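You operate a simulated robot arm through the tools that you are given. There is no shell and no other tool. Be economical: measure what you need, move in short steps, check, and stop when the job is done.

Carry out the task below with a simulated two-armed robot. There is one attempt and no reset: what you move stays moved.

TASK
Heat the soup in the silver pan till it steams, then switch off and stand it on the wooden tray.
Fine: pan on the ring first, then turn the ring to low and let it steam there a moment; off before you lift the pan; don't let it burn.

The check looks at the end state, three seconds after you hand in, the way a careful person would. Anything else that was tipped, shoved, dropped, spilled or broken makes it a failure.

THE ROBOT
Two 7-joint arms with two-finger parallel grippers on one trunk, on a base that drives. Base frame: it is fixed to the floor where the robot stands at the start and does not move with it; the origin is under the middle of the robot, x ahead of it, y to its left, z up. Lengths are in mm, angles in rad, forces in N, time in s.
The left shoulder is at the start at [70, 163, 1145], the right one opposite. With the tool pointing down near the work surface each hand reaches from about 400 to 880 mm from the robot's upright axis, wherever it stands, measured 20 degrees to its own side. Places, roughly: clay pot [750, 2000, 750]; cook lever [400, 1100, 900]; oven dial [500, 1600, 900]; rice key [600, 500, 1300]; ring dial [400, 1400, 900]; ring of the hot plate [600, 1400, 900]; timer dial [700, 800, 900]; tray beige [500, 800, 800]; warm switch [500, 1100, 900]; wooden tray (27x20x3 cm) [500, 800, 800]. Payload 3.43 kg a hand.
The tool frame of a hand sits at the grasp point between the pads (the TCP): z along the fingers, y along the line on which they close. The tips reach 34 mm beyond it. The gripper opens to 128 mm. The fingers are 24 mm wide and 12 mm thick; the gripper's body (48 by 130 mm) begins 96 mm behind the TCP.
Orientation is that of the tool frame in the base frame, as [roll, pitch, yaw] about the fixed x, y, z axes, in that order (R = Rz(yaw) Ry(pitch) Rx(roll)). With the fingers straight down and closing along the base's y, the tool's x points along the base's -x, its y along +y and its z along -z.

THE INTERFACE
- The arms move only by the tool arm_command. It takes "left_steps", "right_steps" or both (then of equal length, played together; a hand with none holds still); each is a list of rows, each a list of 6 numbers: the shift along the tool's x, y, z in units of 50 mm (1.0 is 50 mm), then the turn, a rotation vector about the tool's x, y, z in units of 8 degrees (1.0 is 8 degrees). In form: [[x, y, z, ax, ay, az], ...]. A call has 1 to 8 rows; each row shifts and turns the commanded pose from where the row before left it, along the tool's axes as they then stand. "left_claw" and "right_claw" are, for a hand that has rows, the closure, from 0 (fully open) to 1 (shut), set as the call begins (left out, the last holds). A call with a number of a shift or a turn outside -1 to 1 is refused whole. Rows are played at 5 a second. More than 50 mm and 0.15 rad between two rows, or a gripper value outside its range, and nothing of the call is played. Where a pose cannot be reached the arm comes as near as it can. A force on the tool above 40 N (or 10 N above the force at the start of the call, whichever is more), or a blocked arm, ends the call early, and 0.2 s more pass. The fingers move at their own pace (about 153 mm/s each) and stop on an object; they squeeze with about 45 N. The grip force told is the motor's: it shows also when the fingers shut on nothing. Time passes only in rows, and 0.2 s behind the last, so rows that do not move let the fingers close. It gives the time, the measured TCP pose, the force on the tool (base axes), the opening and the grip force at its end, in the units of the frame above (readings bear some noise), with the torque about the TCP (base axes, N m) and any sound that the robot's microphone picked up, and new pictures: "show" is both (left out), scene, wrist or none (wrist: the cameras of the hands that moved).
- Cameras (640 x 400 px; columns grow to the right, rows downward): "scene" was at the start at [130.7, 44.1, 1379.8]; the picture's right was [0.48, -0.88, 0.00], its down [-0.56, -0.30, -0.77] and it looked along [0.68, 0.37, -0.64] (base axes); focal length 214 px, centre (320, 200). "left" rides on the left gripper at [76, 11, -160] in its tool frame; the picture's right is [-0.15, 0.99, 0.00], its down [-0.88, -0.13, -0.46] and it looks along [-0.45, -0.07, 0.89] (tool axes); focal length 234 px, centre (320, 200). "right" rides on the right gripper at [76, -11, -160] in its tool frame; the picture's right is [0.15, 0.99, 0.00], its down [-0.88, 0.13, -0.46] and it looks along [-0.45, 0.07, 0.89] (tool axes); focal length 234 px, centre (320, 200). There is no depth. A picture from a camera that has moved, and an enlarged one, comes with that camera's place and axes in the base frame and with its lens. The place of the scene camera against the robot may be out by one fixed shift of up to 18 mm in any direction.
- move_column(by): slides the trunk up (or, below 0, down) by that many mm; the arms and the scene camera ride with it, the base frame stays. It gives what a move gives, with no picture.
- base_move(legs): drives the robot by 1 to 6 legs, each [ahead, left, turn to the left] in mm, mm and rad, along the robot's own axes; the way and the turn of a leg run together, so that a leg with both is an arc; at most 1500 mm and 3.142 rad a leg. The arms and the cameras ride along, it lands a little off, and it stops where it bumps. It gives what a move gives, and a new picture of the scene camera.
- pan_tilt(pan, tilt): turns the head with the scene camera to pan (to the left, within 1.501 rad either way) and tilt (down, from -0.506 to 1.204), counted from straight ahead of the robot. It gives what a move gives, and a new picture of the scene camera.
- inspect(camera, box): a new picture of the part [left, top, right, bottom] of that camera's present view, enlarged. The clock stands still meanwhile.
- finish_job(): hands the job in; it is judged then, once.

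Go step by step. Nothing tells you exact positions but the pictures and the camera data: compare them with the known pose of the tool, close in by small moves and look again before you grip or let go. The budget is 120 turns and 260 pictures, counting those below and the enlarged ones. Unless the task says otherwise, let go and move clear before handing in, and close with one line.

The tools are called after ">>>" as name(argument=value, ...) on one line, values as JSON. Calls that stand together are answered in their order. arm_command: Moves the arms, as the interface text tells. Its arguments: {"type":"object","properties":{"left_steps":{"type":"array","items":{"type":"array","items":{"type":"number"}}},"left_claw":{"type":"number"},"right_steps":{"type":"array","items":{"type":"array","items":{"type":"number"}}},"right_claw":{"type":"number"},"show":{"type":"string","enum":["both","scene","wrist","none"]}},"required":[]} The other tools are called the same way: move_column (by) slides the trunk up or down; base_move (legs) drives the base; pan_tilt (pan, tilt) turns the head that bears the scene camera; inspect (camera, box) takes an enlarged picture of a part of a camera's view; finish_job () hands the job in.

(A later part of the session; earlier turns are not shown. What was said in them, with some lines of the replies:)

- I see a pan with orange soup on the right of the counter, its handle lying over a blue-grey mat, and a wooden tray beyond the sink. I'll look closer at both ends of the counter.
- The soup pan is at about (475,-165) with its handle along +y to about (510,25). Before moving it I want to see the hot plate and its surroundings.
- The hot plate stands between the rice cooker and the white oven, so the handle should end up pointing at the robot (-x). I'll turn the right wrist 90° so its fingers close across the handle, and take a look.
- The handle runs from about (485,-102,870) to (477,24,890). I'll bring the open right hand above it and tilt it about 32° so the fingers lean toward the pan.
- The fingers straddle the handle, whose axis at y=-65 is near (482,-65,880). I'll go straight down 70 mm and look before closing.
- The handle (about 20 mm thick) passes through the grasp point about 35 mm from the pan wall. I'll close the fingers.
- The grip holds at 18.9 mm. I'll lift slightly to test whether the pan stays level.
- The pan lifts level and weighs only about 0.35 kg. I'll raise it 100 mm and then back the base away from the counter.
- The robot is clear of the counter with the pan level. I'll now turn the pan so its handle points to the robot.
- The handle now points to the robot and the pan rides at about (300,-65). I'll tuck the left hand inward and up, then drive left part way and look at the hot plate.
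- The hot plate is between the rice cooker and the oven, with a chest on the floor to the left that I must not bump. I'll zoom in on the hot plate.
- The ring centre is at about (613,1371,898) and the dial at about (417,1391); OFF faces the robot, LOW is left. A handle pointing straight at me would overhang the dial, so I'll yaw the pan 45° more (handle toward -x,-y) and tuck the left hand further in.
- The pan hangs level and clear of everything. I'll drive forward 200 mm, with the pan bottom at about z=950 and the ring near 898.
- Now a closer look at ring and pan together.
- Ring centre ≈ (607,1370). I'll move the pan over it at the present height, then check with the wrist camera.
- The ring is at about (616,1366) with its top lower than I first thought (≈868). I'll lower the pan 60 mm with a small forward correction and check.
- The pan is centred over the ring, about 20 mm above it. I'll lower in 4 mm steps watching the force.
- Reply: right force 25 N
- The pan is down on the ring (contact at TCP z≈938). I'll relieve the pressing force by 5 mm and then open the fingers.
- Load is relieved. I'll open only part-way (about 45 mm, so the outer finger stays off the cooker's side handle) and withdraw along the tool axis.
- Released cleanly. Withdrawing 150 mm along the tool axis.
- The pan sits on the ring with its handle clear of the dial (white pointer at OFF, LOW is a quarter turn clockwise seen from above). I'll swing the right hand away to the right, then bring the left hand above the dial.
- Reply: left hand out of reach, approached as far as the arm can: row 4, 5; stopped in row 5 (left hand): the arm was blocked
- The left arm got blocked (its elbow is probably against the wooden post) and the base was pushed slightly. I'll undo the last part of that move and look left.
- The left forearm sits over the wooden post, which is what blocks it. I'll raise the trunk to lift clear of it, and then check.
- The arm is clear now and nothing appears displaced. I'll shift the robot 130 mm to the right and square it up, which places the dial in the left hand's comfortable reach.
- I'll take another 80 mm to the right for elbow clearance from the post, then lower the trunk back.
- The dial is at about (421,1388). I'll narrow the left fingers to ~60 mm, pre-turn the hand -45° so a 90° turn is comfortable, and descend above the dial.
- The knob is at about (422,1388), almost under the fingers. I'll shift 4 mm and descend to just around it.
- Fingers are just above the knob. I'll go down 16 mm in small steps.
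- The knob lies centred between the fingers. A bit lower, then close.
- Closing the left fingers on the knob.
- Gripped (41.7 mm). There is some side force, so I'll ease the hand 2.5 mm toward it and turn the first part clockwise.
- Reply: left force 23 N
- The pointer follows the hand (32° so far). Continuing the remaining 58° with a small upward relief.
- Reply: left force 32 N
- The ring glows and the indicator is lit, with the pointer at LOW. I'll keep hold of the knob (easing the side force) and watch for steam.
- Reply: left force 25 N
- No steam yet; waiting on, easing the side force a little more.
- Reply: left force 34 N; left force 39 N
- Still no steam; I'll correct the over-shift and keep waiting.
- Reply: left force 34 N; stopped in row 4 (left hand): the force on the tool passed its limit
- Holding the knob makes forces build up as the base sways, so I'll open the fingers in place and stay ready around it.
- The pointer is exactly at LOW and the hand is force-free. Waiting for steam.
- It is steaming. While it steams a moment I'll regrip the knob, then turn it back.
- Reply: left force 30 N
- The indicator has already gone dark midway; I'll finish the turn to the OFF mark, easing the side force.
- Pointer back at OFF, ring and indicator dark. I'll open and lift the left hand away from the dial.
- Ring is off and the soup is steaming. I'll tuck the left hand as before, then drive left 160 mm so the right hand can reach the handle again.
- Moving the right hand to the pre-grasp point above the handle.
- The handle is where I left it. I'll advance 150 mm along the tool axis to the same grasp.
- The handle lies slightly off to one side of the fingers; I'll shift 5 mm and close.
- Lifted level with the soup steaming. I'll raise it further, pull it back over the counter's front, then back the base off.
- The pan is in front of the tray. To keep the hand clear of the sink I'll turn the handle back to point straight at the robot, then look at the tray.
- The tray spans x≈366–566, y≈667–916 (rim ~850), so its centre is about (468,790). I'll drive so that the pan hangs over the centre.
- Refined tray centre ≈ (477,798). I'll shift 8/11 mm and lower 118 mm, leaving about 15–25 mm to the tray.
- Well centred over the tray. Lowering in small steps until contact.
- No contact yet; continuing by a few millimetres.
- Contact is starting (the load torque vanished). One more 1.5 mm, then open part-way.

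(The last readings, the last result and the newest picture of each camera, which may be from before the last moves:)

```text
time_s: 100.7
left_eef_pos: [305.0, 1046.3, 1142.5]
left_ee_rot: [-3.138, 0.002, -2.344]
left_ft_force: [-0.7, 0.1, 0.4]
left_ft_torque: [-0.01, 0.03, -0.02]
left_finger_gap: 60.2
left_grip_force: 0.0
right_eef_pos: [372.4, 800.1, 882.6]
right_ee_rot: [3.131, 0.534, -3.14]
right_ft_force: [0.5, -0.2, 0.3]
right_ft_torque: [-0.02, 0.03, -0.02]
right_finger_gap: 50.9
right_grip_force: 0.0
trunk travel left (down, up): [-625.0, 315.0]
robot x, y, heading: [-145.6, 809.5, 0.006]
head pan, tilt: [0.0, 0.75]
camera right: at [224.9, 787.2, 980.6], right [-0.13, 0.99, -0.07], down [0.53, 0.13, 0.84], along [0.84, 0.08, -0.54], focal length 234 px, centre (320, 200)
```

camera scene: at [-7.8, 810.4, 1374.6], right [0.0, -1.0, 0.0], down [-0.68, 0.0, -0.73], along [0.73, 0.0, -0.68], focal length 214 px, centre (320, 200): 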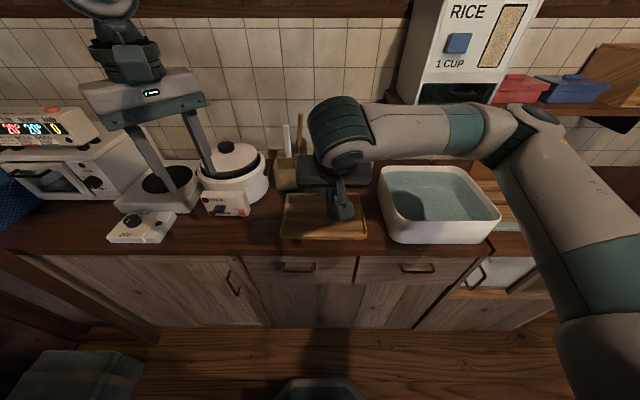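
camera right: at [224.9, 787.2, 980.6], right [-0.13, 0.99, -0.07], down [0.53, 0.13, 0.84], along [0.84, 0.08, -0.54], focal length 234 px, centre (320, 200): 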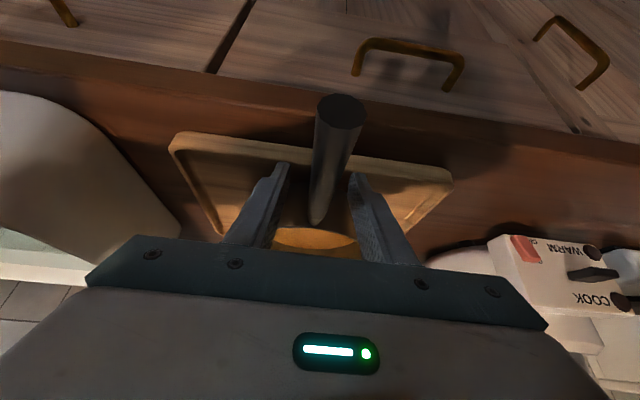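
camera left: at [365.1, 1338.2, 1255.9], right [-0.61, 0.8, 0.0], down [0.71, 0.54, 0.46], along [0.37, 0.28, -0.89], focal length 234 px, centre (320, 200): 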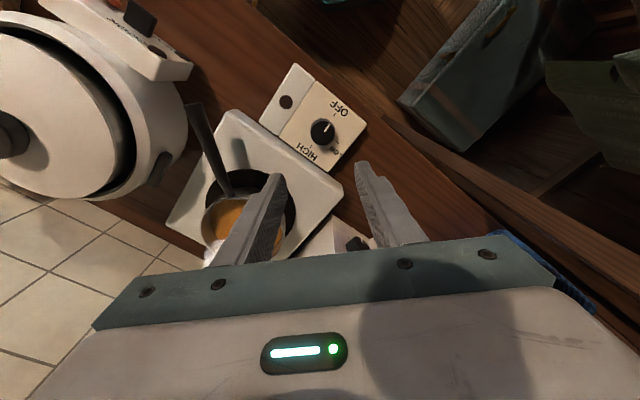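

Released. I'll withdraw up along the tool axis and look at the pan.

>>> arm_command(right_steps=[[0, 0, -0.4, 0, 0, 0], [0, 0, -0.7, 0, 0, 0], [0, 0, -1, 0, 0, 0], [0, 0, -1, 0, 0, 0], [0, 0, -1, 0, 0, 0]], show="wrist")

>>> base_move(legs=[[-200, 0, 0]])

>>> pan_tilt(pan=0.3, tilt=0.6)

>>> inspect(camera="scene", box=[300, 120, 500, 240])

```text
time_s: 101.9
left_eef_pos: [303.1, 1048.3, 1142.4]
left_ee_rot: [-3.135, 0.004, -2.342]
left_ft_force: [-0.6, 0.5, 0.9]
left_ft_torque: [0.01, -0.01, 0.01]
left_finger_gap: 60.1
left_grip_force: 0.1
right_eef_pos: [266.8, 797.9, 1059.0]
right_ee_rot: [3.133, 0.534, -3.138]
right_ft_force: [-0.1, 0.8, 0.4]
right_ft_torque: [0.03, -0.03, -0.01]
right_finger_gap: 51.5
right_grip_force: 0.1
trunk travel left (down, up): [-625.0, 315.0]
robot x, y, heading: [-148.7, 807.6, 0.003]
head pan, tilt: [0.0, 0.75]
camera right: at [119.0, 784.1, 1157.7], right [-0.13, 0.99, -0.07], down [0.52, 0.13, 0.84], along [0.84, 0.08, -0.54], focal length 234 px, centre (320, 200)
```

right: 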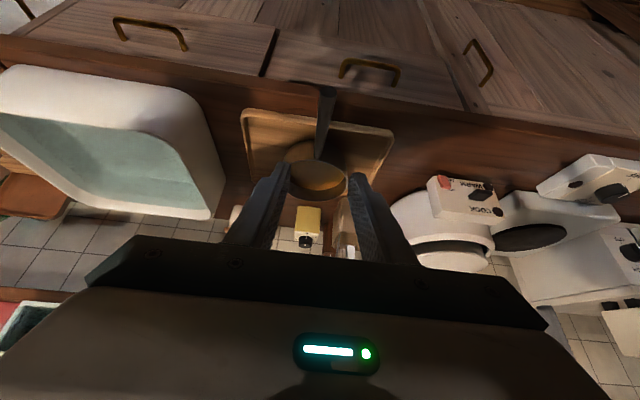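

```text
time_s: 103.5
left_eef_pos: [103.8, 1047.7, 1142.4]
left_ee_rot: [-3.139, 0.003, -2.338]
left_ft_force: [0.0, 0.2, -1.0]
left_ft_torque: [0.03, 0.03, 0.0]
left_finger_gap: 60.4
left_grip_force: 0.0
right_eef_pos: [66.5, 796.0, 1058.6]
right_ee_rot: [3.131, 0.534, -3.135]
right_ft_force: [0.1, 0.3, -0.4]
right_ft_torque: [0.0, -0.03, 0.02]
right_finger_gap: 51.2
right_grip_force: 0.0
trunk travel left (down, up): [-625.0, 315.0]
robot x, y, heading: [-345.7, 807.0, 0.013]
head pan, tilt: [0.0, 0.75]
camera scene: at [-208.1, 810.3, 1374.5], right [0.01, -1.0, 0.0], down [-0.68, -0.01, -0.73], along [0.73, 0.01, -0.68], focal length 214 px, centre (320, 200)
```

scene: 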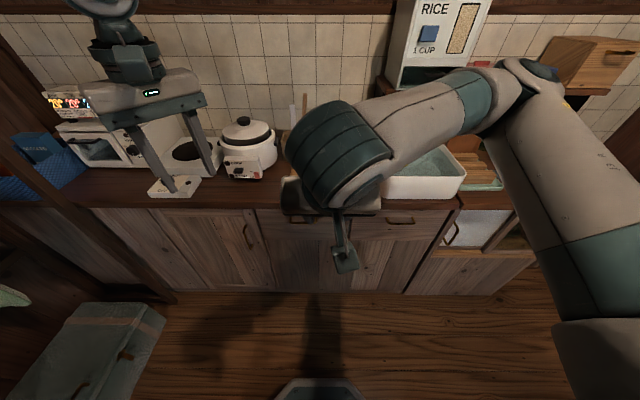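

```text
time_s: 104.3
left_eef_pos: [102.8, 1046.9, 1142.7]
left_ee_rot: [-3.138, 0.003, -2.338]
left_ft_force: [-0.8, 0.7, -1.0]
left_ft_torque: [-0.02, -0.01, -0.01]
left_finger_gap: 60.0
left_grip_force: 0.0
right_eef_pos: [66.9, 797.8, 1057.8]
right_ee_rot: [3.132, 0.534, -3.137]
right_ft_force: [0.1, 0.1, -0.9]
right_ft_torque: [0.01, -0.02, -0.02]
right_finger_gap: 51.1
right_grip_force: 0.1
trunk travel left (down, up): [-625.0, 315.0]
robot x, y, heading: [-345.8, 806.5, 0.012]
head pan, tilt: [0.3, 0.6]
camera scene: at [-206.6, 836.4, 1387.4], right [0.3, -0.95, 0.0], down [-0.54, -0.17, -0.82], along [0.79, 0.25, -0.57], focal length 214 px, centre (320, 200)
```

scene: 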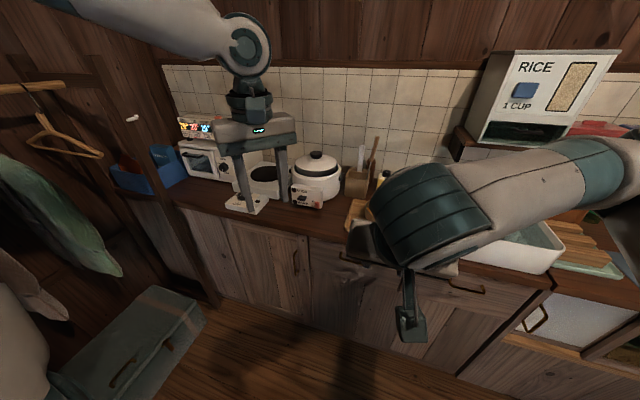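

```text
3.20 times, centred on (400, 180) of scene
camera zoom: at [-206.6, 836.4, 1387.4], right [0.3, -0.95, 0.0], down [-0.54, -0.17, -0.82], along [0.79, 0.25, -0.57], focal length 686 px, centre (64, 264)
```

zoom: 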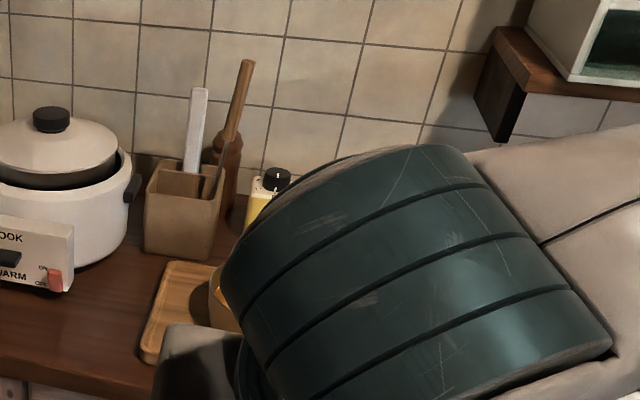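

The arm hides the tray from the camera; I'll shift the robot right to view the end state unobstructed.

>>> base_move(legs=[[0, -350, 0]])

>>> pan_tilt(pan=0.55, tilt=0.6)

>>> inspect(camera="scene", box=[180, 110, 420, 260])

```text
time_s: 106.6
left_eef_pos: [106.7, 688.7, 1143.5]
left_ee_rot: [-3.138, 0.002, -2.337]
left_ft_force: [0.1, -0.7, -0.6]
left_ft_torque: [-0.01, -0.04, -0.01]
left_finger_gap: 60.1
left_grip_force: 0.0
right_eef_pos: [68.9, 437.5, 1059.6]
right_ee_rot: [3.132, 0.534, -3.134]
right_ft_force: [-0.1, 0.8, 0.8]
right_ft_torque: [-0.01, -0.02, -0.03]
right_finger_gap: 51.3
right_grip_force: 0.0
trunk travel left (down, up): [-625.0, 315.0]
robot x, y, heading: [-343.1, 447.8, 0.007]
head pan, tilt: [0.3, 0.6]
camera scene: at [-203.6, 477.3, 1387.4], right [0.3, -0.95, 0.0], down [-0.54, -0.17, -0.82], along [0.79, 0.25, -0.57], focal length 214 px, centre (320, 200)
```

scene: 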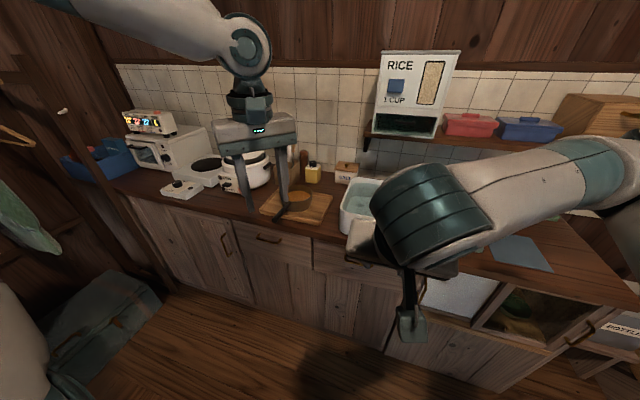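

```text
time_s: 107.4
left_eef_pos: [106.5, 688.9, 1142.7]
left_ee_rot: [-3.137, 0.005, -2.336]
left_ft_force: [0.7, 0.3, 1.2]
left_ft_torque: [-0.02, -0.01, 0.01]
left_finger_gap: 60.4
left_grip_force: 0.0
right_eef_pos: [70.5, 438.2, 1058.5]
right_ee_rot: [3.13, 0.535, -3.135]
right_ft_force: [0.6, 0.3, 0.2]
right_ft_torque: [-0.02, 0.03, 0.02]
right_finger_gap: 51.0
right_grip_force: 0.1
trunk travel left (down, up): [-625.0, 315.0]
robot x, y, heading: [-340.7, 447.7, 0.01]
head pan, tilt: [0.55, 0.6]
camera scene: at [-212.9, 497.0, 1387.4], right [0.53, -0.85, 0.0], down [-0.48, -0.3, -0.82], along [0.7, 0.44, -0.57], focal length 214 px, centre (320, 200)
```

scene: 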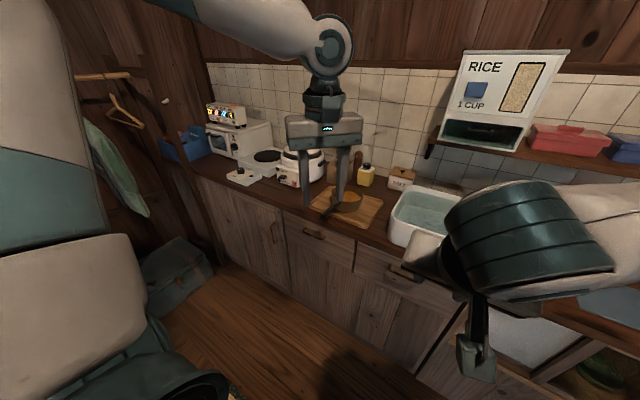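

```text
2.67 times, centred on (300, 185) of scene
camera zoom: at [-212.9, 497.0, 1387.4], right [0.53, -0.85, 0.0], down [-0.48, -0.3, -0.82], along [0.7, 0.44, -0.57], focal length 572 px, centre (373, 240)
```

zoom: 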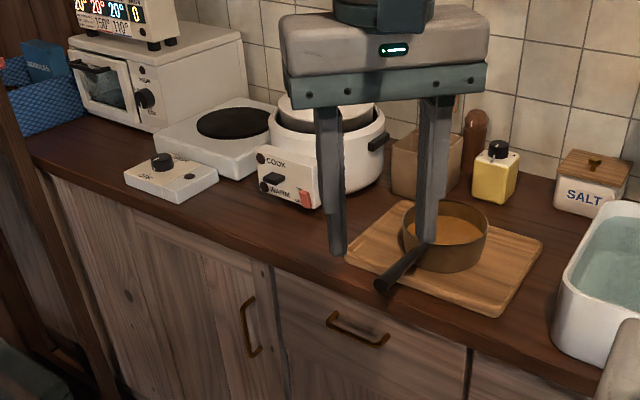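

The pan stands upright on the wooden tray with its soup in it. The ring and its indicator are dark, and both hands are well clear. I see nothing else disturbed, so I'm handing in.

>>> finish_job()

```text
The job is handed in.
```

The soup was heated on low until it steamed, and the ring was switched off before I lifted the pan. The pan now stands upright on the wooden tray; the steam had stopped by the time I handed in.
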